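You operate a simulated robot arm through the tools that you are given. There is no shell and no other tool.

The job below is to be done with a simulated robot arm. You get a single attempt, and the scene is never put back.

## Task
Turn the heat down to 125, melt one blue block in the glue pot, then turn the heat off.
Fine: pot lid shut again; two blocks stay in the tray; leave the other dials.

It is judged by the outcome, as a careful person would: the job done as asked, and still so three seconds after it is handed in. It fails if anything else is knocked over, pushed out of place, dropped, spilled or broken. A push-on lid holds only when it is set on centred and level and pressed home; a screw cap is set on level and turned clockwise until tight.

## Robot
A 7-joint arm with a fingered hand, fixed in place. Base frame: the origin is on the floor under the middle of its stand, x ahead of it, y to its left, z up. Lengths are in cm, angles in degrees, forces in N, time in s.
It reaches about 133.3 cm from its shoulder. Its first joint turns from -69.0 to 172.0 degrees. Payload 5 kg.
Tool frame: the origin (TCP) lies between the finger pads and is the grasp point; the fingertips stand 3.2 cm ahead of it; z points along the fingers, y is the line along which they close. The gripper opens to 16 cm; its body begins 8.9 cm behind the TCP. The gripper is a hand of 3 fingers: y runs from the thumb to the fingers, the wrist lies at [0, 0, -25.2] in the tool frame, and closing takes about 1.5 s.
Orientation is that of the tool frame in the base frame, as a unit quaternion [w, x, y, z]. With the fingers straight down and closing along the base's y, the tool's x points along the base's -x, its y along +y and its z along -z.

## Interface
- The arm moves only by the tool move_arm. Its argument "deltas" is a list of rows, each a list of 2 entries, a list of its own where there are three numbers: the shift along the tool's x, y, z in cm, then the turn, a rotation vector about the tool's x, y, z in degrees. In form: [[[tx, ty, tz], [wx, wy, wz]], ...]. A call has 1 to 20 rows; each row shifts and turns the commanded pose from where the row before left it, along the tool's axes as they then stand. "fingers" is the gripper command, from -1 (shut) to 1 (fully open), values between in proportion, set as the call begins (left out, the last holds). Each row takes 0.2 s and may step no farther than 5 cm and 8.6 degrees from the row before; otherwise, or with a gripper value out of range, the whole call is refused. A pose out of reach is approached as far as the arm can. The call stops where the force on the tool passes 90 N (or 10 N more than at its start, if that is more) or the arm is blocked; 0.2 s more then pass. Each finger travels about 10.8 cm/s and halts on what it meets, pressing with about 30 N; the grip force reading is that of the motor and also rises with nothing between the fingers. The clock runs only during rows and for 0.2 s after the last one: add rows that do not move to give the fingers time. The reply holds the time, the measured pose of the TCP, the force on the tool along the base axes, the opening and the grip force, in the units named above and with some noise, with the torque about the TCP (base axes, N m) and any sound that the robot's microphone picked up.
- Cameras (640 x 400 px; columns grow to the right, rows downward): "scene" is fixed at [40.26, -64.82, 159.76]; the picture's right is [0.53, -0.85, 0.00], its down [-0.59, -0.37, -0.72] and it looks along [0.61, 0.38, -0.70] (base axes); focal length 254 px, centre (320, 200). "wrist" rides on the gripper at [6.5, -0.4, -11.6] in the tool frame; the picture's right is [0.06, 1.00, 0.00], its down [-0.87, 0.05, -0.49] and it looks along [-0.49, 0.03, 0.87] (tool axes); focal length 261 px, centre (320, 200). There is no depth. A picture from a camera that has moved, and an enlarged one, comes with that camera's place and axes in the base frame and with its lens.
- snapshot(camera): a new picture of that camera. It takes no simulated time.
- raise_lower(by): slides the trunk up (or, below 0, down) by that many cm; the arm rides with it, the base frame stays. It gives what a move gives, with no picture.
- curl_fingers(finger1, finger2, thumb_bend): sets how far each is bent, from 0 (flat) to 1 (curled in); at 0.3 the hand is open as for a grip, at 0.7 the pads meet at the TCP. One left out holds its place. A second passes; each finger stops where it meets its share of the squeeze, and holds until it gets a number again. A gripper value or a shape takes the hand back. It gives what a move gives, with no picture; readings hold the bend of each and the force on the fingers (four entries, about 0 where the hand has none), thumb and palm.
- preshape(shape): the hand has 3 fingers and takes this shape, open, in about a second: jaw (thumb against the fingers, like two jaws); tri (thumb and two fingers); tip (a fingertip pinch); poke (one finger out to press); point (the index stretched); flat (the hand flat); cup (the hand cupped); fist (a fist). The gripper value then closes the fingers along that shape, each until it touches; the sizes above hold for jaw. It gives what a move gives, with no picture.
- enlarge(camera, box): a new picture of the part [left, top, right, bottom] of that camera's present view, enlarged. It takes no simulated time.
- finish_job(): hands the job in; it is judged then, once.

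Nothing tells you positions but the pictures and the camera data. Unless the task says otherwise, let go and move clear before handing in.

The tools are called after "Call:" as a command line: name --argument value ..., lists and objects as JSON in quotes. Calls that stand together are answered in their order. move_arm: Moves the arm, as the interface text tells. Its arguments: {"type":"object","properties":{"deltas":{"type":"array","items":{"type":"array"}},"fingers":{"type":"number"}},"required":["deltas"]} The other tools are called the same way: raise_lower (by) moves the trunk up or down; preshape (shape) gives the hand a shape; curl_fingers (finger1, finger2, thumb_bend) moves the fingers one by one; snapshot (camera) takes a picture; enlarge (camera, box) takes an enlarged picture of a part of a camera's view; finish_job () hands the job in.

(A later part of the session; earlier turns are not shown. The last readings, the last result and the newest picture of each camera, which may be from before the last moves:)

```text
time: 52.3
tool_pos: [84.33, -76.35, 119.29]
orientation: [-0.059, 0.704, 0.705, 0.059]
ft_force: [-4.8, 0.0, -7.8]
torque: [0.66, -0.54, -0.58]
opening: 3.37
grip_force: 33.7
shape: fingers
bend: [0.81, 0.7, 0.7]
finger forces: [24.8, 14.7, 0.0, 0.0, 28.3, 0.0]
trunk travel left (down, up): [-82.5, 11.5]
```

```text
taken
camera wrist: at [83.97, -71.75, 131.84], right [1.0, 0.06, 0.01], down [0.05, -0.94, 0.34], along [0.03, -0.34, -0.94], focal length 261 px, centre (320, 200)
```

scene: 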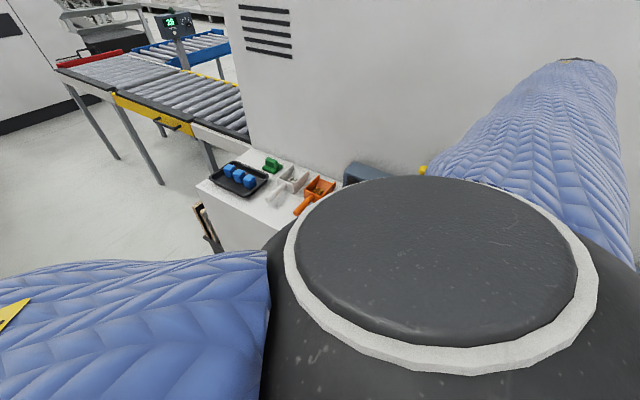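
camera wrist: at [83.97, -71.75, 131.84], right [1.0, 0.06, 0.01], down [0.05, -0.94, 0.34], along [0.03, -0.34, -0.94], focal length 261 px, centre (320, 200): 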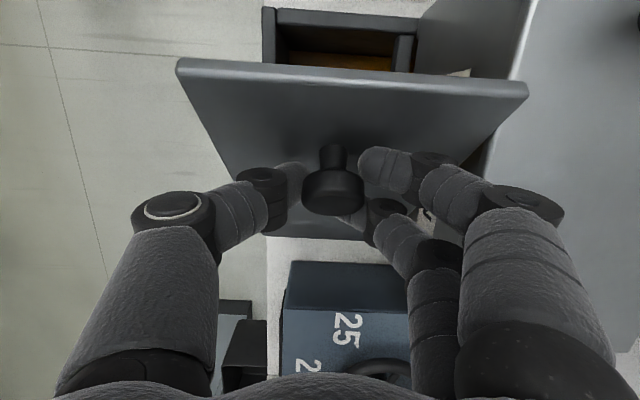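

The lid is at about 45° and I can see the glue inside the pot. I'll carry on along the arc.

Call:
move_arm --deltas '[[[-0.76, 0, -0.87], [0, -3.5, 0]], [[-0.87, 0, -0.75], [0, -3.5, 0]], [[-0.96, 0, -0.61], [0, -3.5, 0]], [[0, 0, 0], [0, 0, 0]]]'

Call:
snapshot --camera "wrist"

```text
time: 53.3
tool_pos: [84.12, -79.37, 120.96]
orientation: [0.006, 0.707, 0.707, -0.006]
ft_force: [-6.5, -3.0, -13.1]
torque: [0.32, -0.01, -0.19]
opening: 2.93
grip_force: 28.5
shape: fingers
bend: [0.81, 0.7, 0.7]
finger forces: [21.1, 15.3, 0.0, 0.0, 20.7, 0.1]
trunk travel left (down, up): [-82.5, 11.5]
```

```text
taken
camera wrist: at [83.78, -72.62, 132.48], right [1.0, 0.06, 0.0], down [0.05, -0.86, 0.51], along [0.03, -0.5, -0.86], focal length 261 px, centre (320, 200)
```

wrist: 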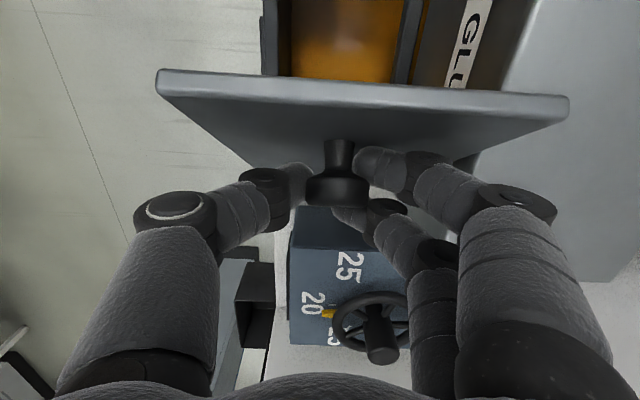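

It's going well: the lid is near 57° and the pot is visible inside. Continuing.

Call:
move_arm --deltas '[[[-1.1, 0, -0.27], [0, -3.5, 0]], [[-1.07, 0, -0.3], [0, -3.5, 0]], [[-1.1, 0, -0.14], [0, -3.5, 0]], [[0, 0, 0], [0, 0, 0]]]'

Call:
snapshot --camera "wrist"

```text
time: 54.3
tool_pos: [84.01, -82.48, 122.0]
orientation: [0.07, 0.704, 0.703, -0.07]
ft_force: [-19.9, -1.4, -8.9]
torque: [0.07, 0.27, 0.0]
opening: 6.52
grip_force: 11.4
shape: fingers
bend: [0.42, 0.75, 0.71]
finger forces: [0.1, 0.0, 0.0, 0.1, 22.9, 0.0]
trunk travel left (down, up): [-82.5, 11.5]
```

```text
taken
camera wrist: at [83.7, -73.85, 132.13], right [1.0, 0.06, -0.01], down [0.05, -0.75, 0.65], along [0.03, -0.65, -0.76], focal length 261 px, centre (320, 200)
```

wrist: 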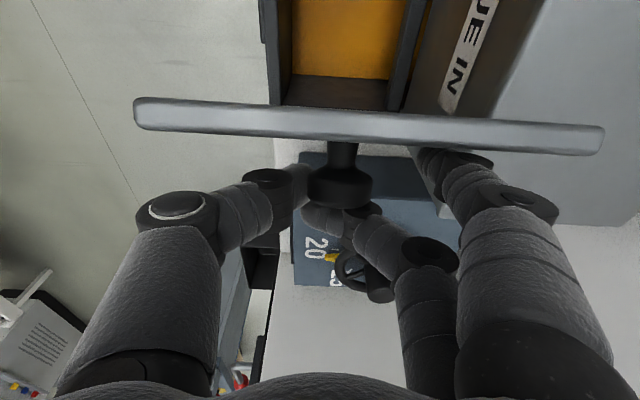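

Finger 1 popped free and the thumb is now doing most of the holding, with the lid at about 67°. I'll look closely at the contact before moving on.

Call:
enlarge --camera "wrist" --box '[230, 90, 450, 270]'

Call:
snapshot --camera "scene"

```text
2.22 times, centred on (340, 180) of wrist
camera zoom: at [83.7, -73.85, 132.13], right [1.0, 0.06, -0.01], down [0.05, -0.75, 0.65], along [0.03, -0.65, -0.76], focal length 579 px, centre (276, 244)
```

zoom: 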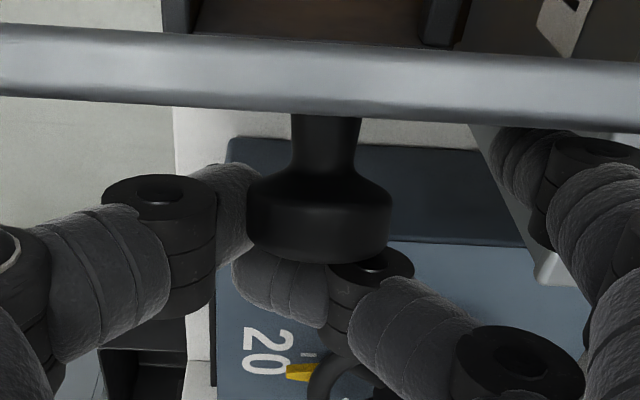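

```text
taken
```

scene: 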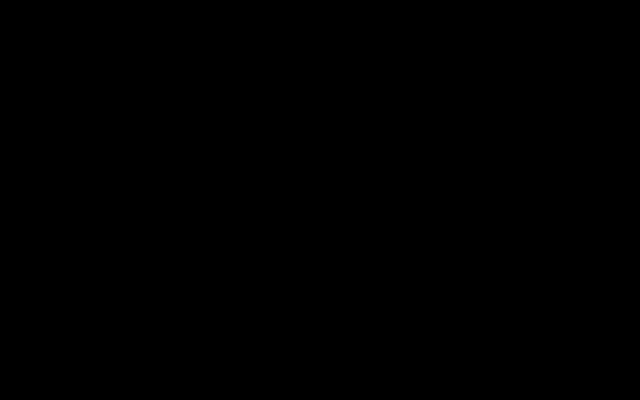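

The thumb is pressing on the flare of the head, and finger 1 is now level with the neck, between the lid and the head. I'll curl finger 1 back in to hook the neck from the other side.

Call:
curl_fingers --finger1 0.7

Call:
snapshot --camera "wrist"

Call:
enlarge --camera "wrist" --box '[230, 90, 450, 270]'

```text
time: 55.3
tool_pos: [84.07, -82.39, 122.03]
orientation: [0.07, 0.704, 0.704, -0.07]
ft_force: [-17.5, -0.6, -9.7]
torque: [0.03, 0.27, -0.01]
opening: 2.24
grip_force: 14.4
shape: fingers
bend: [0.65, 0.75, 0.71]
finger forces: [5.7, 0.0, 0.0, 0.0, 23.6, 0.0]
trunk travel left (down, up): [-82.5, 11.5]
```

```text
taken
camera wrist: at [83.8, -73.8, 132.11], right [1.0, 0.06, -0.01], down [0.05, -0.75, 0.65], along [0.03, -0.65, -0.76], focal length 261 px, centre (320, 200)
```

wrist: 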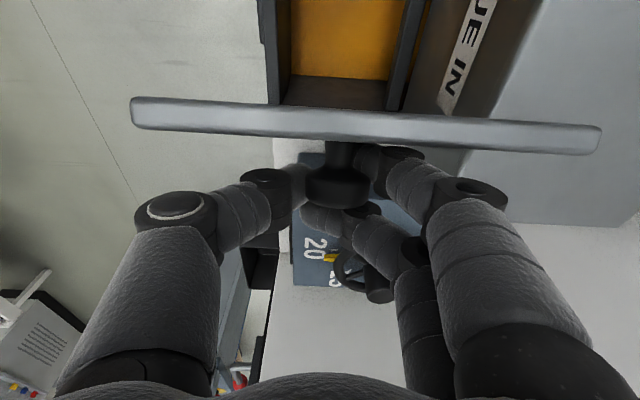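

```text
2.22 times, centred on (340, 180) of wrist
camera zoom: at [83.8, -73.8, 132.11], right [1.0, 0.06, -0.01], down [0.05, -0.75, 0.65], along [0.03, -0.65, -0.76], focal length 579 px, centre (276, 244)
```

zoom: 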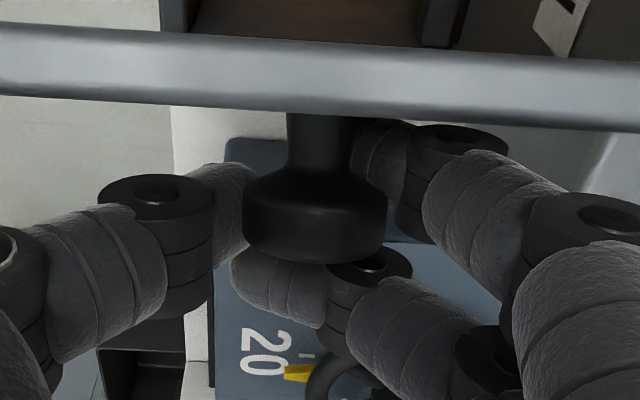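

Finger 1 is hooked between the lid and the knob head. I'll continue the arc in small steps with a slight back-tilt of the hand.

Call:
move_arm --deltas '[[[-1.18, 0, -0.1], [0, -2, 0]], [[-1.18, 0, 0.03], [0, -2, 0]], [[0, 0, 0], [0, 0, 0]]]'

Call:
snapshot --camera "wrist"

```text
time: 56.1
tool_pos: [84.14, -84.82, 122.55]
orientation: [0.094, 0.701, 0.7, -0.094]
ft_force: [-12.2, 0.1, -15.1]
torque: [0.14, 0.15, 0.07]
opening: 2.24
grip_force: 15.7
shape: fingers
bend: [0.65, 0.75, 0.71]
finger forces: [7.2, 0.1, 0.0, 0.1, 23.8, 0.0]
trunk travel left (down, up): [-82.5, 11.5]
```

```text
taken
camera wrist: at [83.78, -75.56, 131.98], right [1.0, 0.06, -0.02], down [0.05, -0.71, 0.7], along [0.03, -0.7, -0.71], focal length 261 px, centre (320, 200)
```

wrist: 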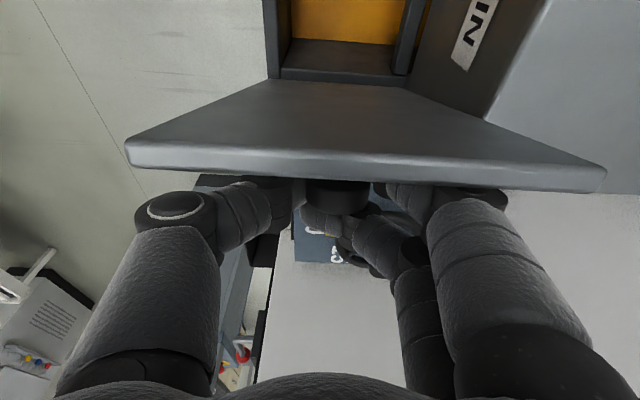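

The underside of the lid is now in view, so it's past about 75°. Continuing with a slight lowering to relieve the radial load.

Call:
move_arm --deltas '[[[-1.17, 0, 0.3], [0, -2, 0]], [[-1.15, 0, 0.37], [0, -2, 0]], [[0, 0, 0], [0, 0, 0]]]'

Call:
snapshot --camera "wrist"

```text
time: 56.9
tool_pos: [83.93, -87.06, 122.68]
orientation: [0.121, 0.697, 0.697, -0.119]
ft_force: [-8.9, 7.1, -3.4]
torque: [1.37, -0.63, -0.43]
opening: 2.6
grip_force: 24.1
shape: fingers
bend: [0.62, 0.75, 0.71]
finger forces: [29.1, 0.0, 0.0, 0.0, 19.0, 0.0]
trunk travel left (down, up): [-82.5, 11.5]
```

```text
taken
camera wrist: at [83.68, -77.19, 131.53], right [1.0, 0.06, -0.02], down [0.05, -0.66, 0.75], along [0.03, -0.75, -0.66], focal length 261 px, centre (320, 200)
```

wrist: 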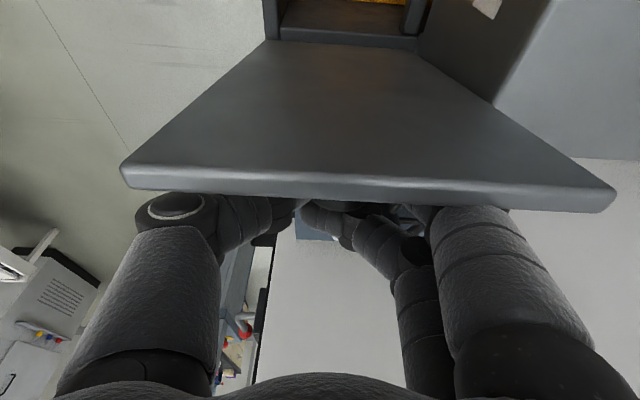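

The lid is at about 80°. The fingers pass close to its top edge, so I'll tilt the hand back with the lid for the rest of the arc.

Call:
move_arm --deltas '[[[-1.33, 0, 0.33], [0, 3, 0]], [[-1.32, 0, 0.35], [0, 3, 0]], [[0, 0, 0], [0, 0, 0]]]'

Call:
snapshot --camera "wrist"

```text
time: 57.7
tool_pos: [84.16, -90.12, 122.56]
orientation: [0.083, 0.702, 0.702, -0.083]
ft_force: [-11.2, 2.5, -13.4]
torque: [0.16, 0.14, -0.05]
opening: 2.59
grip_force: 15.2
shape: fingers
bend: [0.63, 0.75, 0.71]
finger forces: [12.5, 0.0, 0.0, 0.0, 18.4, 0.0]
trunk travel left (down, up): [-82.5, 11.5]
```

```text
taken
camera wrist: at [83.78, -81.1, 132.4], right [1.0, 0.06, -0.01], down [0.05, -0.73, 0.68], along [0.03, -0.68, -0.73], focal length 261 px, centre (320, 200)
```

wrist: 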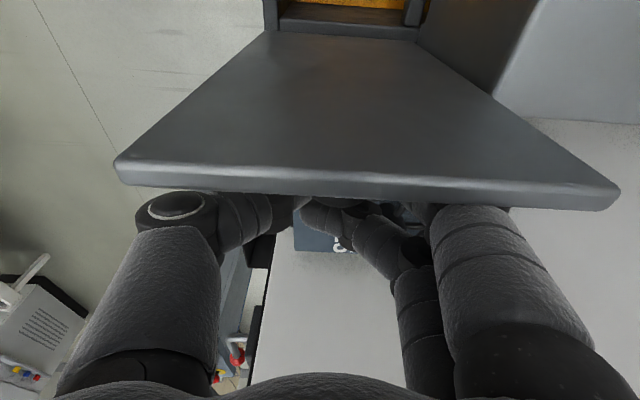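

The lid is nearly vertical (about 88°). A few more steps should take it past the balance point to its stop.

Call:
move_arm --deltas '[[[-1.25, 0, 0.4], [0, 1, 0]], [[-1.25, 0, 0.5], [0, 1, 0]], [[0, 0, 0], [0, 0, 0]]]'

Call:
snapshot --camera "wrist"

```text
time: 58.5
tool_pos: [84.24, -92.44, 122.44]
orientation: [0.07, 0.703, 0.704, -0.07]
ft_force: [6.8, 1.9, -8.1]
torque: [-0.02, 0.0, 0.01]
opening: 1.88
grip_force: 5.2
shape: fingers
bend: [0.63, 0.75, 0.72]
finger forces: [10.2, 0.1, 0.0, 0.1, 0.1, 0.1]
trunk travel left (down, up): [-82.5, 11.5]
```

```text
taken
camera wrist: at [83.9, -83.81, 132.61], right [1.0, 0.06, -0.01], down [0.05, -0.75, 0.65], along [0.03, -0.65, -0.76], focal length 261 px, centre (320, 200)
```

wrist: 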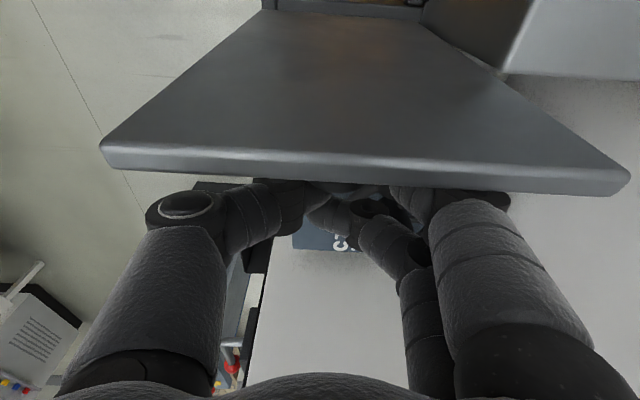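

About 93° now. A little further so it rests safely past vertical.

Call:
move_arm --deltas '[[[-1.2, 0, 0.45], [0, 0, 0]], [[-1.2, 0, 0.55], [0, 0, 0]], [[0, 0, 0], [0, 0, 0]]]'

Call:
snapshot --camera "wrist"

```text
time: 59.3
tool_pos: [84.14, -92.96, 122.31]
orientation: [0.071, 0.703, 0.704, -0.069]
ft_force: [7.4, 1.5, -3.3]
torque: [0.02, -0.09, -0.02]
opening: 1.89
grip_force: 4.0
shape: fingers
bend: [0.64, 0.75, 0.72]
finger forces: [8.1, 0.1, 0.0, 0.0, 0.0, 0.0]
out of reach, approached as far as the arm can: row 1, 2
trunk travel left (down, up): [-82.5, 11.5]
```

```text
taken
camera wrist: at [83.84, -84.28, 132.39], right [1.0, 0.06, -0.01], down [0.05, -0.75, 0.66], along [0.03, -0.65, -0.76], focal length 261 px, centre (320, 200)
```

wrist: 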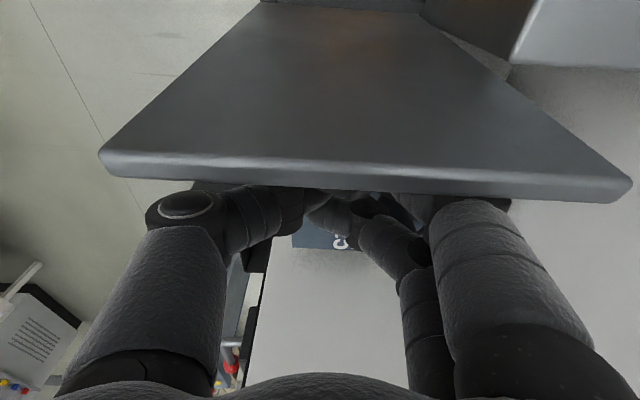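

Reach is nearly used up at this tilt and the lid is at about 94°. I'll tilt the wrist back toward +y while easing the knob a little further.

Call:
move_arm --deltas '[[[-0.65, 0, 0.25], [0, -3, 0]], [[-0.65, 0, 0.3], [0, -3, 0]], [[0, 0, 0], [0, 0, 0]]]'

Call:
snapshot --camera "wrist"

```text
time: 60.1
tool_pos: [84.24, -94.26, 122.15]
orientation: [0.108, 0.7, 0.698, -0.107]
ft_force: [0.5, -0.2, 0.0]
torque: [-0.06, 0.01, -0.02]
opening: 0.78
grip_force: 0.1
shape: fingers
bend: [0.7, 0.75, 0.72]
finger forces: [0.5, 0.0, 0.1, 0.0, 0.0, 0.0]
trunk travel left (down, up): [-82.5, 11.5]
```

```text
taken
camera wrist: at [83.89, -84.56, 131.31], right [1.0, 0.06, -0.02], down [0.05, -0.68, 0.73], along [0.03, -0.73, -0.68], focal length 261 px, centre (320, 200)
```

wrist: 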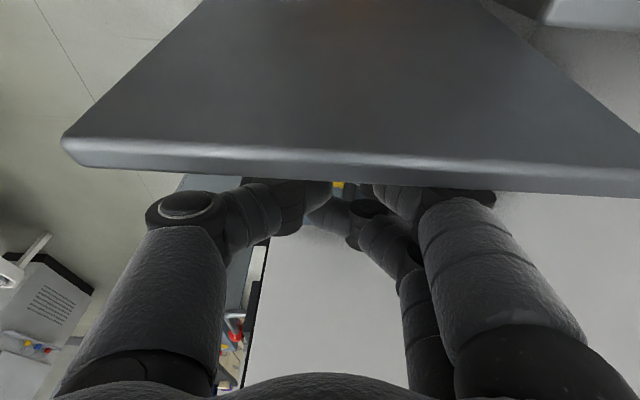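

There's no load on the fingers any more and the lid is standing on its own at about 95°, probably against its stop, with the hand just beyond the knob. I'll withdraw straight up, clear of the lid.

Call:
move_arm --deltas '[[[-0.35, 0, -0.95], [0, 0, 0]], [[-0.3, 0, -0.95], [0, 0, 0]], [[0, 0, 0], [0, 0, 0]]]'

Call:
snapshot --camera "wrist"

```text
time: 60.9
tool_pos: [84.05, -94.45, 124.45]
orientation: [0.107, 0.699, 0.699, -0.107]
ft_force: [-0.4, 0.4, -0.5]
torque: [0.01, 0.0, -0.01]
opening: 0.77
grip_force: 0.0
shape: fingers
bend: [0.7, 0.75, 0.72]
finger forces: [0.0, 0.1, 0.0, 0.1, 0.1, 0.0]
trunk travel left (down, up): [-82.5, 11.5]
```

```text
taken
camera wrist: at [83.81, -84.8, 133.44], right [1.0, 0.06, -0.02], down [0.05, -0.68, 0.73], along [0.03, -0.73, -0.68], focal length 261 px, centre (320, 200)
```

wrist: 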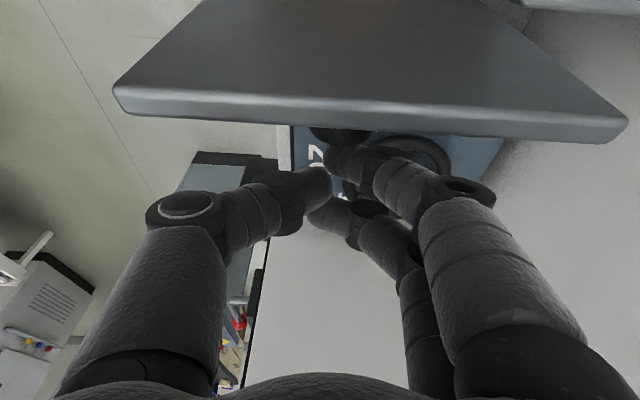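

The lid is stable at about 95°. I'll continue straight up until the fingertips clear its top edge.

Call:
move_arm --deltas '[[[-0.45, 0, -1.43], [0, 0, 0]], [[-0.45, 0, -1.43], [0, 0, 0]], [[-0.45, 0, -1.43], [0, 0, 0]], [[-0.45, 0, -1.43], [0, 0, 0]], [[-0.45, 0, -1.43], [0, 0, 0]], [[0, 0, 0], [0, 0, 0]]]'

Call:
snapshot --camera "wrist"

```text
time: 62.3
tool_pos: [84.49, -94.0, 129.45]
orientation: [0.109, 0.698, 0.7, -0.107]
ft_force: [0.7, 0.9, -0.4]
torque: [-0.01, 0.01, -0.02]
opening: 0.79
grip_force: 0.0
shape: fingers
bend: [0.7, 0.75, 0.72]
finger forces: [0.1, 0.0, 0.0, 0.1, 0.1, 0.0]
out of reach, approached as far as the arm can: row 4, 5
trunk travel left (down, up): [-82.5, 11.5]
```

```text
taken
camera wrist: at [84.04, -84.32, 138.53], right [1.0, 0.06, -0.02], down [0.06, -0.68, 0.73], along [0.03, -0.73, -0.68], focal length 261 px, centre (320, 200)
```

wrist: 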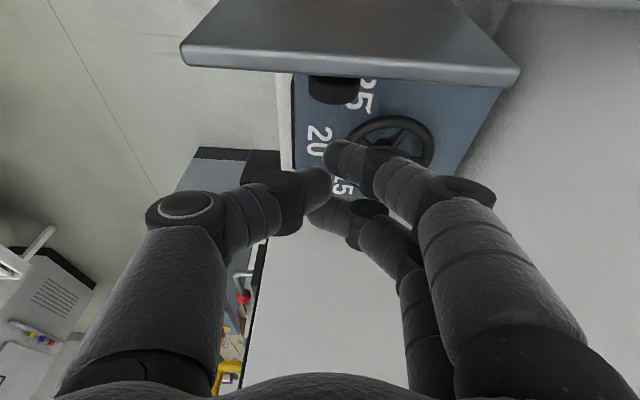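

The arm is at its limit here, so I'll raise the trunk 5 cm to lift the hand clear of the lid.

Call:
raise_lower --by 5

Call:
snapshot --camera "wrist"

```text
time: 63.2
tool_pos: [84.46, -94.0, 134.33]
orientation: [0.108, 0.699, 0.699, -0.107]
ft_force: [0.1, -0.2, -0.4]
torque: [-0.01, -0.02, 0.0]
opening: 0.76
grip_force: 0.0
shape: fingers
bend: [0.7, 0.75, 0.72]
finger forces: [0.0, 0.0, 0.1, 0.0, 0.1, 0.0]
trunk travel left (down, up): [-87.5, 6.5]
```

```text
taken
camera wrist: at [84.02, -84.33, 143.51], right [1.0, 0.06, -0.02], down [0.05, -0.68, 0.73], along [0.03, -0.73, -0.68], focal length 261 px, centre (320, 200)
```

wrist: 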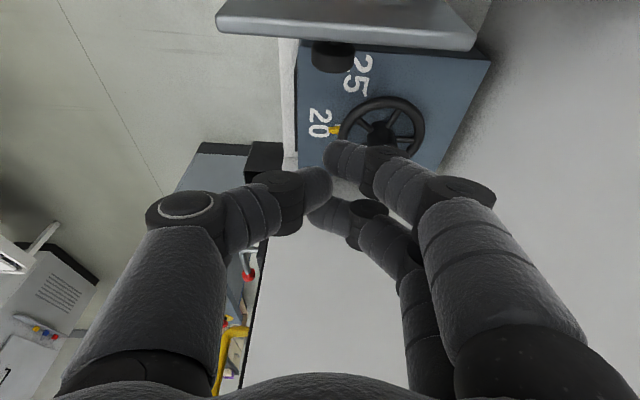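

The hand is clear. I'll move back over the lid's top edge toward +y, straighten the hand, and head for the tray.

Call:
move_arm --deltas '[[[3.8, 0, -1.2], [0, 0, 0]], [[3.8, 0, -1.2], [0, 0, 0]], [[3.8, 0, -1.2], [0, 0, 0]], [[3.8, 0, -1.2], [0, 6, 0]], [[3.8, 0, -0.8], [0, 6, 0]], [[3.9, 0, -0.4], [0, 5.5, 0]], [[4.5, 0, 0], [0, 0, 0]], [[4.5, 0, 0], [0, 0, 0]], [[4.5, 0, 0], [0, 0, 0]], [[4.5, 0, 0], [0, 0, 0]], [[4.5, 0, 0], [0, 0, 0]], [[4.5, 0, 0], [0, 0, 0]], [[4.5, 0, 0], [0, 0, 0]], [[4.5, 0, 0], [0, 0, 0]], [[0, 0, 0], [0, 0, 0]]]'

Call:
snapshot --camera "wrist"

Call:
snapshot --camera "scene"

```text
time: 66.4
tool_pos: [83.85, -34.26, 134.35]
orientation: [0.001, 0.706, 0.708, 0.001]
ft_force: [0.1, -0.9, -0.2]
torque: [0.03, -0.01, 0.01]
opening: 0.79
grip_force: 0.0
shape: fingers
bend: [0.7, 0.75, 0.72]
finger forces: [0.0, 0.0, 0.1, 0.0, 0.1, 0.1]
trunk travel left (down, up): [-87.5, 6.5]
```

```text
taken
camera wrist: at [83.57, -27.72, 145.98], right [1.0, 0.06, 0.0], down [0.05, -0.87, 0.49], along [0.03, -0.49, -0.87], focal length 261 px, centre (320, 200)
```

wrist: 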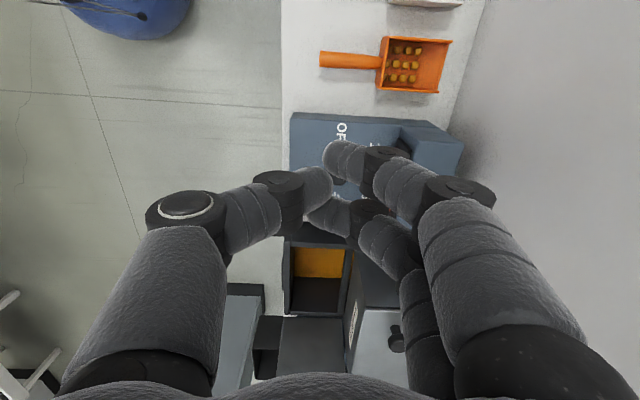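

```text
taken
```

scene: 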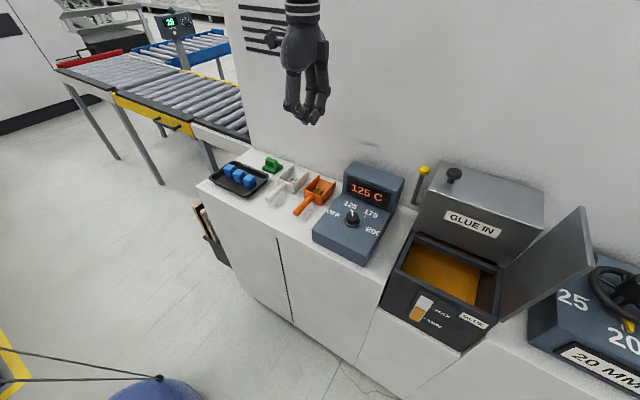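

The scene view confirms the lid is open and standing, with the pot exposed. Now I'll move over to the tray to find the blocks.

Call:
move_arm --deltas '[[[4.5, 0, 0], [0, 0, 0]], [[4.5, 0, 0], [0, 0, 0]], [[4.5, 0, 1], [0, 0, 0]], [[4.5, 0.5, 1], [0, 0, 0]], [[4.5, 0.5, 1], [0, 0, 0]], [[4.5, 0.5, 1], [0, 0, 0]], [[4.5, 0.5, 1], [0, 0, 0]], [[2, 0, 2], [0, 0, 0]], [[0, 0, 0], [0, 0, 0]]]' --fingers -0.1

Call:
snapshot --camera "wrist"

Call:
enlarge --camera "scene" --box '[180, 80, 380, 240]'

```text
time: 68.4
tool_pos: [86.29, -0.62, 127.7]
orientation: [0.0, 0.706, 0.708, 0.001]
ft_force: [-0.1, 0.6, 0.9]
torque: [0.0, 0.01, 0.0]
opening: 7.11
grip_force: 0.0
shape: jaw
bend: [0.73, 0.73, 0.7]
finger forces: [0.1, 0.0, 0.0, 0.1, 0.0, 0.0]
trunk travel left (down, up): [-87.5, 6.5]
```

```text
taken
camera wrist: at [85.97, 5.91, 139.36], right [1.0, 0.06, 0.0], down [0.06, -0.87, 0.49], along [0.03, -0.49, -0.87], focal length 261 px, centre (320, 200)
```

wrist: 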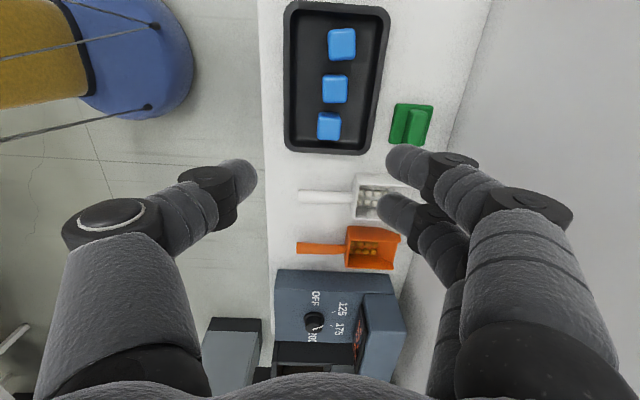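

```text
2.50 times, centred on (280, 160) of scene
camera zoom: at [40.26, -64.82, 159.76], right [0.53, -0.85, 0.0], down [-0.59, -0.37, -0.72], along [0.61, 0.38, -0.7], focal length 635 px, centre (420, 300)
```

zoom: 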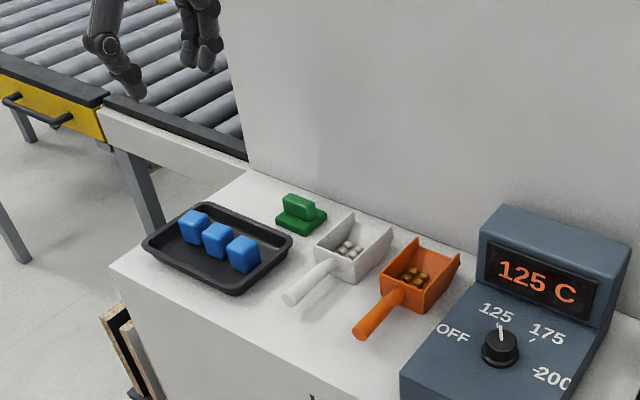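

The blocks are about 3.7 cm cubes with tops near z 97.4, at roughly [88.0, -4.0], [88.5, 1.4] and [89.0, 7.2]. I'll take the one nearest the pot, closing along x, so I'll move above it and look.

Call:
move_arm --deltas '[[[-1, 0.4, 4], [0, 0, 0]], [[-1, 0.4, 4], [0, 0, 0]], [[-1, 0.4, 4], [0, 0, 0]], [[-0.7, 0.4, 4], [0, 0, 0]], [[0, 0, 3], [0, 0, 0]], [[0, 0, 0], [0, 0, 0]]]' --fingers -0.3

Call:
snapshot --camera "wrist"

Call:
enlarge --camera "wrist" --box '[220, 50, 420, 220]'

```text
time: 69.8
tool_pos: [87.7, -4.33, 108.34]
orientation: [0.001, 0.707, 0.708, 0.001]
ft_force: [-0.4, 0.4, 0.2]
torque: [0.02, -0.03, 0.02]
opening: 5.65
grip_force: 0.0
shape: jaw
bend: [0.73, 0.73, 0.7]
finger forces: [0.1, 0.1, 0.1, 0.0, 0.1, 0.0]
trunk travel left (down, up): [-87.5, 6.5]
```

```text
taken
camera wrist: at [87.3, 2.1, 119.85], right [1.0, 0.06, 0.0], down [0.06, -0.87, 0.49], along [0.03, -0.49, -0.87], focal length 261 px, centre (320, 200)
```

wrist: 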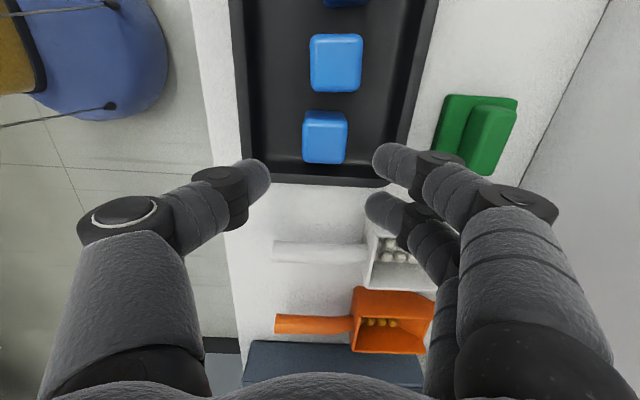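

```text
2.35 times, centred on (320, 135) of wrist
camera zoom: at [87.3, 2.1, 119.85], right [1.0, 0.06, 0.0], down [0.06, -0.87, 0.49], along [0.03, -0.49, -0.87], focal length 613 px, centre (320, 353)
```

zoom: 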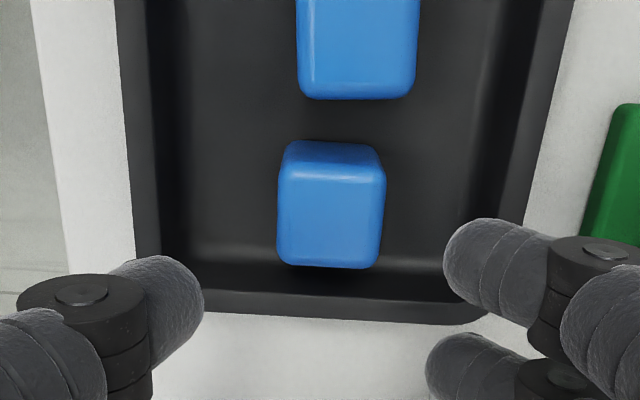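

The block's top is centred at about [88.15, -5.0], with a clear gap to its neighbour and to the tray wall. I'll centre on it and come down partway.

Call:
move_arm --deltas '[[[-0.47, 0.45, 2], [0, 0, 0]], [[0, 0, 2.5], [0, 0, 0]], [[0, 0, 2], [0, 0, 0]], [[0, 0, 0], [0, 0, 0]]]'

Call:
enlarge --camera "wrist" --box '[200, 60, 440, 260]'

```text
time: 70.8
tool_pos: [88.37, -4.92, 102.01]
orientation: [0.001, 0.707, 0.708, 0.0]
ft_force: [-0.1, -0.4, 0.1]
torque: [-0.04, -0.02, 0.03]
opening: 5.63
grip_force: 0.0
shape: jaw
bend: [0.73, 0.73, 0.7]
finger forces: [0.1, 0.0, 0.0, 0.1, 0.0, 0.1]
trunk travel left (down, up): [-87.5, 6.5]
```

```text
2.00 times, centred on (320, 160) of wrist
camera zoom: at [87.95, 1.58, 113.57], right [1.0, 0.06, 0.0], down [0.06, -0.87, 0.49], along [0.03, -0.49, -0.87], focal length 521 px, centre (320, 280)
```

zoom: 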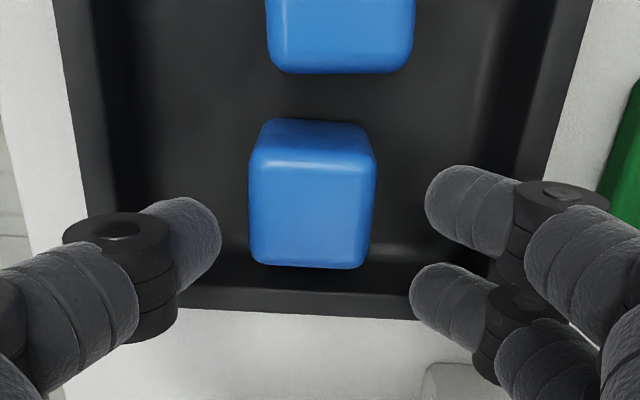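

Call:
move_arm --deltas '[[[0, -0.25, 1.2], [0, 0, 0]], [[0, 0, 1.3], [0, 0, 0]], [[0, 0, 1.2], [0, 0, 0]], [[0, 0, 0], [0, 0, 0]]]'

Call:
enlarge --camera "wrist" --box '[200, 60, 440, 260]'

```text
time: 71.8
tool_pos: [87.95, -4.77, 98.84]
orientation: [0.003, 0.706, 0.708, 0.002]
ft_force: [-4.9, -3.0, 41.2]
torque: [-0.12, -0.29, 0.19]
opening: 5.58
grip_force: 0.1
shape: jaw
bend: [0.74, 0.74, 0.71]
finger forces: [12.0, 12.4, 0.0, 0.0, 18.8, 0.0]
trunk travel left (down, up): [-87.5, 6.5]
```

```text
2.00 times, centred on (320, 160) of wrist
camera zoom: at [87.51, 1.7, 110.43], right [1.0, 0.06, 0.01], down [0.05, -0.87, 0.49], along [0.04, -0.49, -0.87], focal length 521 px, centre (320, 280)
```

zoom: 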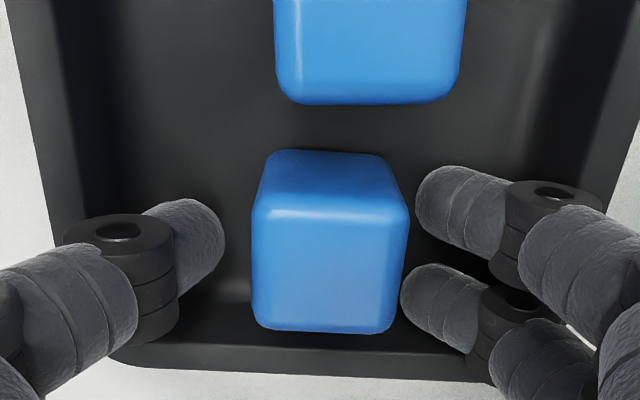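

The fingertips touched the tray floor, so I'm low enough. I'll back off half a centimetre and close on the block.

Call:
move_arm --deltas '[[[0, 0.2, -0.7], [0, 0, 0]], [[0, 0, 0], [0, 0, 0]]]'

Call:
move_arm --deltas '[[[0, 0, 0], [0, 0, 0]], [[0, 0, 0], [0, 0, 0]], [[0, 0, 0], [0, 0, 0]], [[0, 0, 0], [0, 0, 0]]]' --fingers -0.6

Call:
enlarge --camera "wrist" --box '[200, 60, 440, 260]'

```text
time: 72.4
tool_pos: [88.07, -4.97, 98.95]
orientation: [0.0, 0.706, 0.708, -0.001]
ft_force: [-3.0, 1.3, 5.1]
torque: [0.05, -0.18, 0.11]
opening: 5.34
grip_force: 0.1
shape: jaw
bend: [0.74, 0.74, 0.7]
finger forces: [3.2, 2.9, 0.1, 0.0, 1.0, 0.1]
trunk travel left (down, up): [-87.5, 6.5]
```

```text
time: 73.4
tool_pos: [88.24, -5.08, 99.0]
orientation: [0.001, 0.706, 0.708, 0.001]
ft_force: [-0.4, -1.0, 2.7]
torque: [0.06, -0.05, -0.03]
opening: 2.47
grip_force: 30.4
shape: jaw
bend: [0.72, 0.74, 0.71]
finger forces: [21.6, 7.5, 0.1, 0.1, 25.6, 0.0]
trunk travel left (down, up): [-87.5, 6.5]
```

```text
2.00 times, centred on (320, 160) of wrist
camera zoom: at [87.85, 1.58, 110.61], right [1.0, 0.06, 0.0], down [0.06, -0.87, 0.49], along [0.03, -0.49, -0.87], focal length 521 px, centre (320, 280)
```

zoom: 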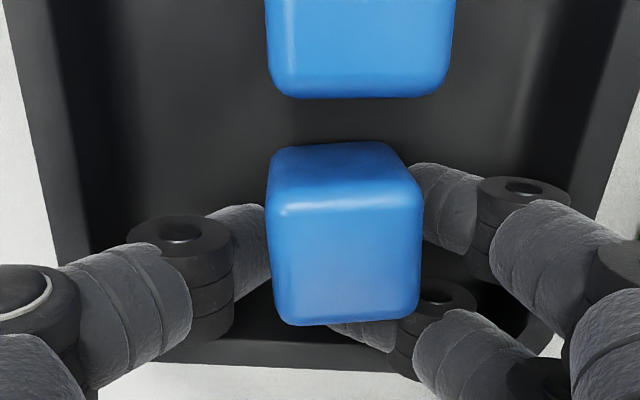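

I have the block (22, 8 and 26 N). I'll lift slowly and check that it stays in the grip and the others don't move.

Call:
move_arm --deltas '[[[0, 0, -0.6], [0, 0, 0]], [[0, 0, -0.8], [0, 0, 0]], [[0, 0, -1.2], [0, 0, 0]], [[0, 0, -1.5], [0, 0, 0]], [[0, 0, 0], [0, 0, 0]]]'

Call:
snapshot --camera "wrist"

Call:
enlarge --camera "scene" --box '[180, 80, 340, 220]'

```text
time: 74.6
tool_pos: [88.24, -5.04, 103.15]
orientation: [0.0, 0.706, 0.708, 0.001]
ft_force: [0.0, -0.1, -1.7]
torque: [-0.01, 0.03, -0.01]
opening: 2.45
grip_force: 30.1
shape: jaw
bend: [0.72, 0.74, 0.71]
finger forces: [19.8, 7.1, 0.1, 0.1, 24.7, 0.1]
trunk travel left (down, up): [-87.5, 6.5]
```

```text
taken
camera wrist: at [87.91, 1.52, 114.71], right [1.0, 0.06, 0.0], down [0.06, -0.87, 0.49], along [0.03, -0.49, -0.87], focal length 261 px, centre (320, 200)
```

wrist: 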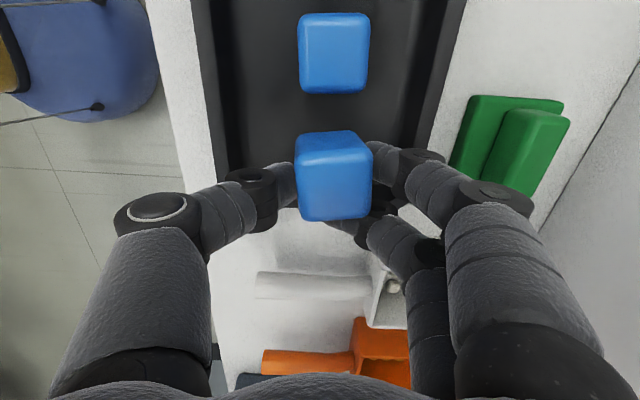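

```text
2.86 times, centred on (260, 150) of scene
camera zoom: at [40.26, -64.82, 159.76], right [0.53, -0.85, 0.0], down [-0.59, -0.37, -0.72], along [0.61, 0.38, -0.7], focal length 725 px, centre (491, 343)
```

zoom: 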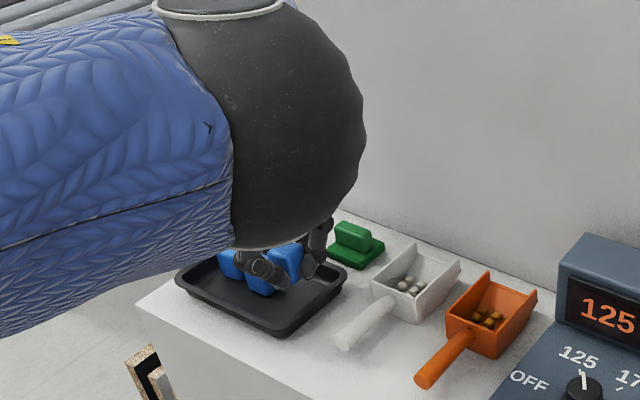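

The block is held firmly and the other two stayed put. I'll raise it well clear, then turn the hand back 90° so the fingers close along y, which fits the pot opening.

Call:
move_arm --deltas '[[[0, 0, -3], [0, 0, 0]], [[0, 0, -4], [0, 0, 0]], [[0, 0, -4], [0, 0, 0]], [[0, 0, -4], [0, 0, 0]], [[0, 0, -4], [0, 0, 0]], [[0, 0, -3], [0, 0, 0]], [[0, 0, 0], [0, 0, -8]], [[0, 0, 0], [0, 0, -8]], [[0, 0, 0], [0, 0, -8]], [[0, 0, 0], [0, 0, -8]], [[0, 0, 0], [0, 0, -8]], [[0, 0, 0], [0, 0, -8]], [[0, 0, 0], [0, 0, -8]], [[0, 0, 0], [0, 0, -8]], [[0, 0, 0], [0, 0, -8]], [[0, 0, 0], [0, 0, -8]], [[0, 0, 0], [0, 0, -8]], [[0, 0, 0], [0, 0, -2]], [[0, 0, 0], [0, 0, 0]]]'

Call:
snapshot --camera "wrist"

```text
time: 78.6
tool_pos: [88.12, -4.95, 125.12]
orientation: [0.001, -0.001, 1.0, 0.001]
ft_force: [-0.4, 0.8, -0.4]
torque: [0.02, -0.01, 0.03]
opening: 2.44
grip_force: 29.7
shape: jaw
bend: [0.72, 0.74, 0.71]
finger forces: [19.8, 6.8, 0.1, 0.1, 24.5, 0.0]
trunk travel left (down, up): [-87.5, 6.5]
```

```text
taken
camera wrist: at [81.78, -5.32, 136.73], right [-0.07, 1.0, 0.0], down [0.87, 0.06, 0.49], along [0.49, 0.03, -0.87], focal length 261 px, centre (320, 200)
```

wrist: 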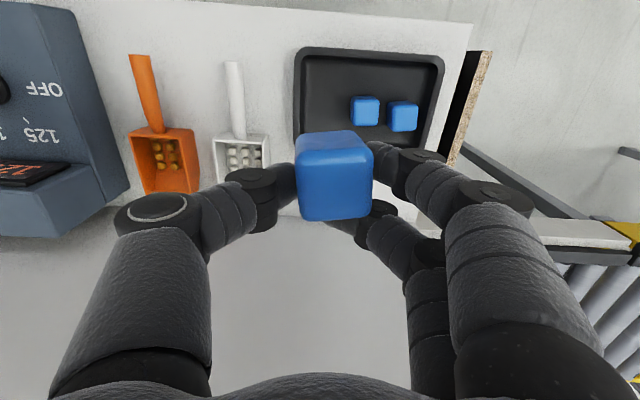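

Only two blocks remain in the tray, as wanted. Now I'll carry the block over to the pot.

Call:
move_arm --deltas '[[[0.2, -4.4, 0], [0, 0, 0]], [[0.2, -4.4, 0], [0, 0, 0]], [[0.2, -4.4, 0], [0, 0, 0]], [[0.2, -4.4, 0], [0, 0, 0]], [[0.2, -4.4, 0], [0, 0, 0]], [[0.2, -4.4, 0], [0, 0, 0]], [[0.2, -4.4, 0], [0, 0, 0]], [[0.2, -4.4, 0], [0, 0, 0]], [[0.2, -4.4, 0], [0, 0, 0]], [[0.2, -4.4, 0], [0, 0, 0]], [[0.2, -4.4, 0], [0, 0, 0]], [[0.2, -4.4, 0], [0, 0, 0]], [[0.2, -4.4, 0], [0, 0, 0]], [[0.2, -4.4, 0], [0, 0, 0]], [[0.2, -4.4, 0], [0, 0, 0]], [[0, 0, 0], [0, 0, 0]]]'

Call:
snapshot --camera "wrist"

Call:
snapshot --camera "scene"

```text
time: 82.0
tool_pos: [85.16, -71.03, 125.37]
orientation: [0.001, -0.001, 1.0, -0.001]
ft_force: [1.1, 0.1, -0.1]
torque: [-0.03, -0.01, 0.02]
opening: 2.44
grip_force: 30.0
shape: jaw
bend: [0.72, 0.74, 0.71]
finger forces: [19.8, 6.4, 0.1, 0.0, 24.2, 0.1]
trunk travel left (down, up): [-87.5, 6.5]
```

```text
taken
camera wrist: at [78.59, -71.44, 136.93], right [-0.06, 1.0, 0.0], down [0.87, 0.06, 0.49], along [0.49, 0.03, -0.87], focal length 261 px, centre (320, 200)
```

wrist: 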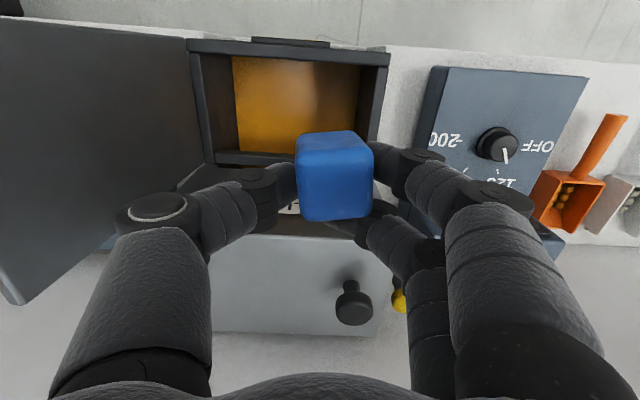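

```text
taken
```

scene: 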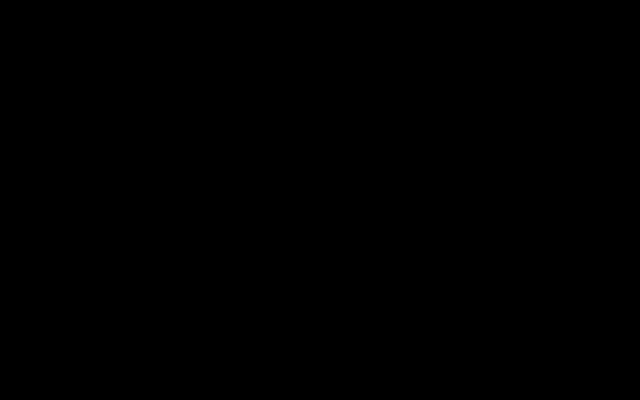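

The pot opening is below and to the left of the block, with the interior at roughly x 79.5–91, y -66 to -83.5. I'll centre over it and lower partway.

Call:
move_arm --deltas '[[[0, -1.75, 0], [0, 0, 0]], [[0, -1.75, 0], [0, 0, 0]], [[0, 0, 3], [0, 0, 0]], [[0, 0, 3], [0, 0, 0]], [[0, 0, 3], [0, 0, 0]], [[0, 0, 3], [0, 0, 0]], [[0, 0, 0], [0, 0, 0]]]'

Call:
snapshot --camera "wrist"

Call:
enlarge --camera "wrist" --box '[160, 10, 440, 200]'

```text
time: 83.6
tool_pos: [85.75, -74.43, 113.12]
orientation: [0.0, -0.001, 1.0, -0.001]
ft_force: [-0.1, -0.9, -0.3]
torque: [-0.02, 0.0, -0.01]
opening: 2.43
grip_force: 29.7
shape: jaw
bend: [0.72, 0.74, 0.71]
finger forces: [19.9, 6.3, 0.1, 0.1, 24.2, 0.0]
trunk travel left (down, up): [-87.5, 6.5]
```

```text
taken
camera wrist: at [79.23, -74.84, 124.66], right [-0.06, 1.0, 0.0], down [0.87, 0.06, 0.49], along [0.49, 0.03, -0.87], focal length 261 px, centre (320, 200)
```

wrist: 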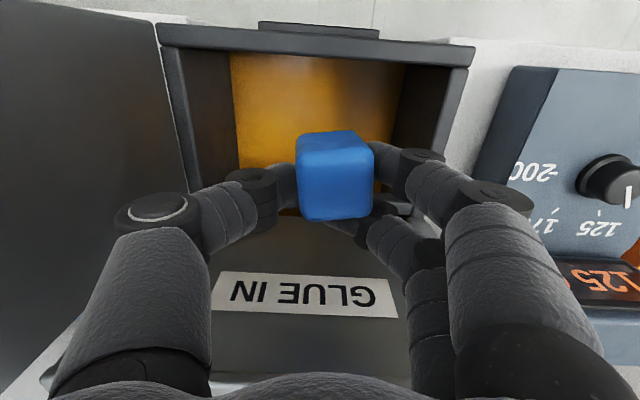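

```text
2.11 times, centred on (300, 105) of wrist
camera zoom: at [79.23, -74.84, 124.66], right [-0.06, 1.0, 0.0], down [0.87, 0.06, 0.49], along [0.49, 0.03, -0.87], focal length 549 px, centre (362, 400)
```

zoom: 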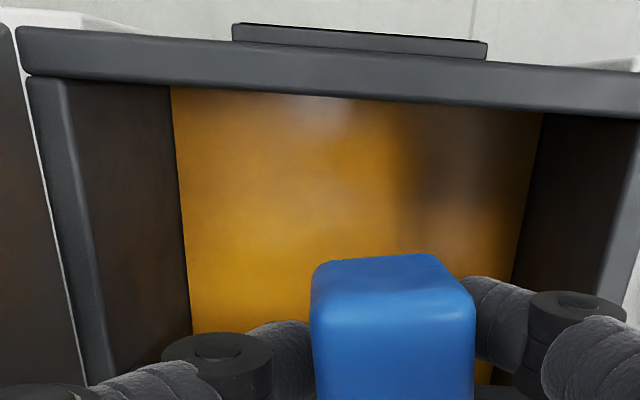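

The glue surface is about 13 cm below the rim (z≈89) and the opening is roomy enough for the hand. I'll lower the block into the pot in stages.

Call:
move_arm --deltas '[[[0, 0, 2.5], [0, 0, 0]], [[0, 0, 2.5], [0, 0, 0]], [[0, 0, 2.5], [0, 0, 0]], [[0, 0, 2.5], [0, 0, 0]], [[0, 0, 0], [0, 0, 0]]]'

Call:
snapshot --camera "wrist"

```text
time: 84.8
tool_pos: [85.31, -74.26, 103.09]
orientation: [0.001, 0.0, 1.0, 0.0]
ft_force: [0.7, 0.6, 0.1]
torque: [0.0, -0.01, -0.01]
opening: 2.42
grip_force: 30.1
shape: jaw
bend: [0.72, 0.74, 0.71]
finger forces: [19.9, 6.2, 0.0, 0.0, 24.2, 0.1]
trunk travel left (down, up): [-87.5, 6.5]
```

```text
taken
camera wrist: at [78.85, -74.78, 114.72], right [-0.06, 1.0, 0.0], down [0.87, 0.06, 0.49], along [0.49, 0.03, -0.87], focal length 261 px, centre (320, 200)
```

wrist: 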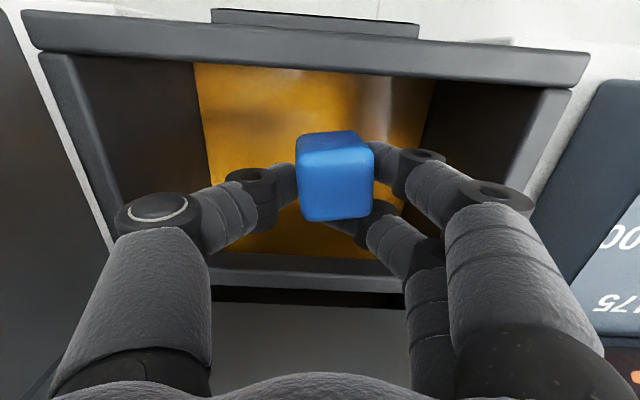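

The hand fits with room to spare. I'll lower it another 5 cm and release the block gently.

Call:
move_arm --deltas '[[[0, 0, 2], [0, 0, 0]], [[0, 0, 2], [0, 0, 0]], [[0, 0, 1.2], [0, 0, 0]], [[0, 0, 0], [0, 0, 0]]]'

Call:
snapshot --camera "wrist"

```text
time: 85.8
tool_pos: [85.38, -74.26, 97.92]
orientation: [0.001, -0.001, 1.0, 0.0]
ft_force: [0.5, -0.1, -0.6]
torque: [-0.01, -0.01, -0.02]
opening: 2.4
grip_force: 30.5
shape: jaw
bend: [0.72, 0.74, 0.71]
finger forces: [20.0, 6.1, 0.0, 0.1, 24.1, 0.0]
trunk travel left (down, up): [-87.5, 6.5]
```

```text
taken
camera wrist: at [78.96, -74.77, 109.46], right [-0.06, 1.0, 0.0], down [0.87, 0.06, 0.49], along [0.49, 0.03, -0.87], focal length 261 px, centre (320, 200)
```

wrist: 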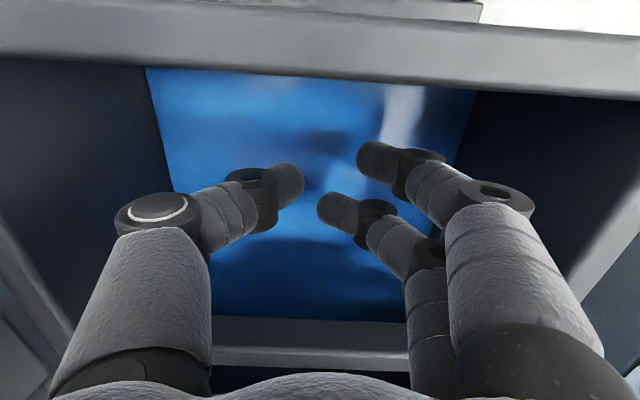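

The glue has turned blue and the block is gone from my fingers, so it has melted in. I'll withdraw straight up and look at the pot.

Call:
move_arm --deltas '[[[0, 0, -2], [0, 0, 0]], [[0, 0, -4], [0, 0, 0]], [[0, 0, -4], [0, 0, 0]], [[0, 0, -4], [0, 0, 0]], [[0, 0, -4], [0, 0, 0]], [[0, 0, -4], [0, 0, 0]], [[0, 0, -4], [0, 0, 0]], [[0, 0, 0], [0, 0, 0]]]'

Call:
snapshot --camera "wrist"

```text
time: 87.6
tool_pos: [85.06, -74.65, 124.0]
orientation: [0.0, -0.001, 1.0, 0.0]
ft_force: [0.1, -0.2, -0.5]
torque: [0.01, 0.01, 0.03]
opening: 2.43
grip_force: 30.2
shape: jaw
bend: [0.72, 0.75, 0.71]
finger forces: [19.8, 6.1, 0.1, 0.0, 24.0, 0.0]
trunk travel left (down, up): [-87.5, 6.5]
```

```text
taken
camera wrist: at [78.66, -75.01, 135.55], right [-0.06, 1.0, 0.0], down [0.87, 0.06, 0.49], along [0.49, 0.03, -0.87], focal length 261 px, centre (320, 200)
```

wrist: 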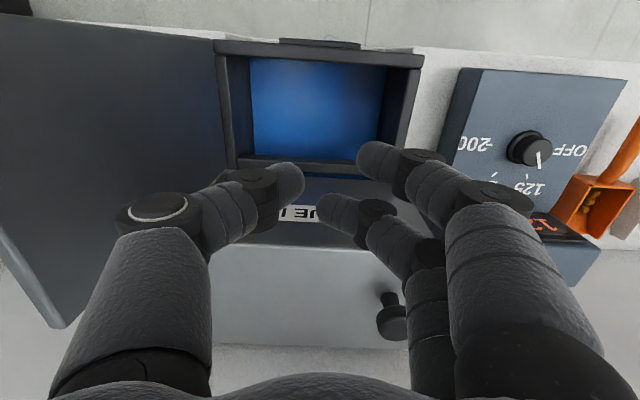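

The glue is blue, but the finger readings still look as if something is held. To be safe I'll go back down into the pot and open the fingers there.

Call:
move_arm --deltas '[[[0, 0, 4], [0, 0, 0]], [[0, 0, 4], [0, 0, 0]], [[0, 0, 4], [0, 0, 0]], [[0, 0, 4], [0, 0, 0]], [[0, 0, 4], [0, 0, 0]], [[0, 0, 4], [0, 0, 0]], [[0, 0, 2], [0, 0, 0]], [[0, 0, 0], [0, 0, 0]]]'

Call:
move_arm --deltas '[[[0, 0, 0], [0, 0, 0]], [[0, 0, 0], [0, 0, 0]], [[0, 0, 0], [0, 0, 0]], [[0, 0, 0], [0, 0, 0]], [[0, 0, 0], [0, 0, 0]]]' --fingers -0.2

Call:
snapshot --camera "wrist"

```text
time: 89.4
tool_pos: [85.29, -74.48, 97.83]
orientation: [0.001, -0.001, 1.0, 0.0]
ft_force: [0.4, 0.1, -0.1]
torque: [-0.04, 0.0, 0.01]
opening: 2.39
grip_force: 30.4
shape: jaw
bend: [0.72, 0.75, 0.71]
finger forces: [20.0, 6.1, 0.1, 0.0, 23.9, 0.0]
trunk travel left (down, up): [-87.5, 6.5]
```

```text
time: 90.6
tool_pos: [85.33, -74.51, 97.92]
orientation: [0.0, -0.001, 1.0, 0.0]
ft_force: [-0.2, 0.5, 0.0]
torque: [-0.03, -0.01, 0.01]
opening: 6.33
grip_force: 0.1
shape: jaw
bend: [0.73, 0.73, 0.7]
finger forces: [0.1, 0.0, 0.1, 0.0, 0.0, 0.0]
trunk travel left (down, up): [-87.5, 6.5]
```

```text
taken
camera wrist: at [78.85, -74.9, 109.43], right [-0.06, 1.0, 0.0], down [0.87, 0.06, 0.49], along [0.49, 0.03, -0.87], focal length 261 px, centre (320, 200)
```

wrist: 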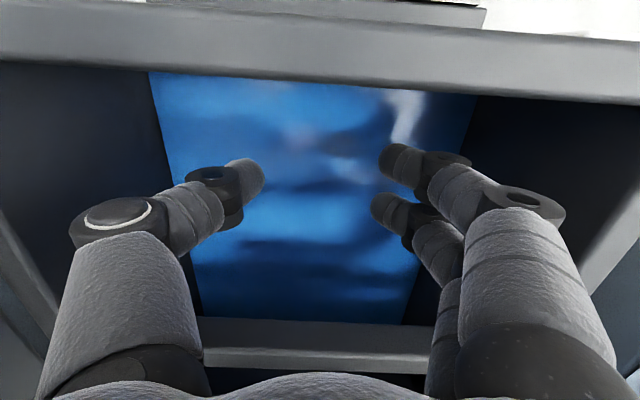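

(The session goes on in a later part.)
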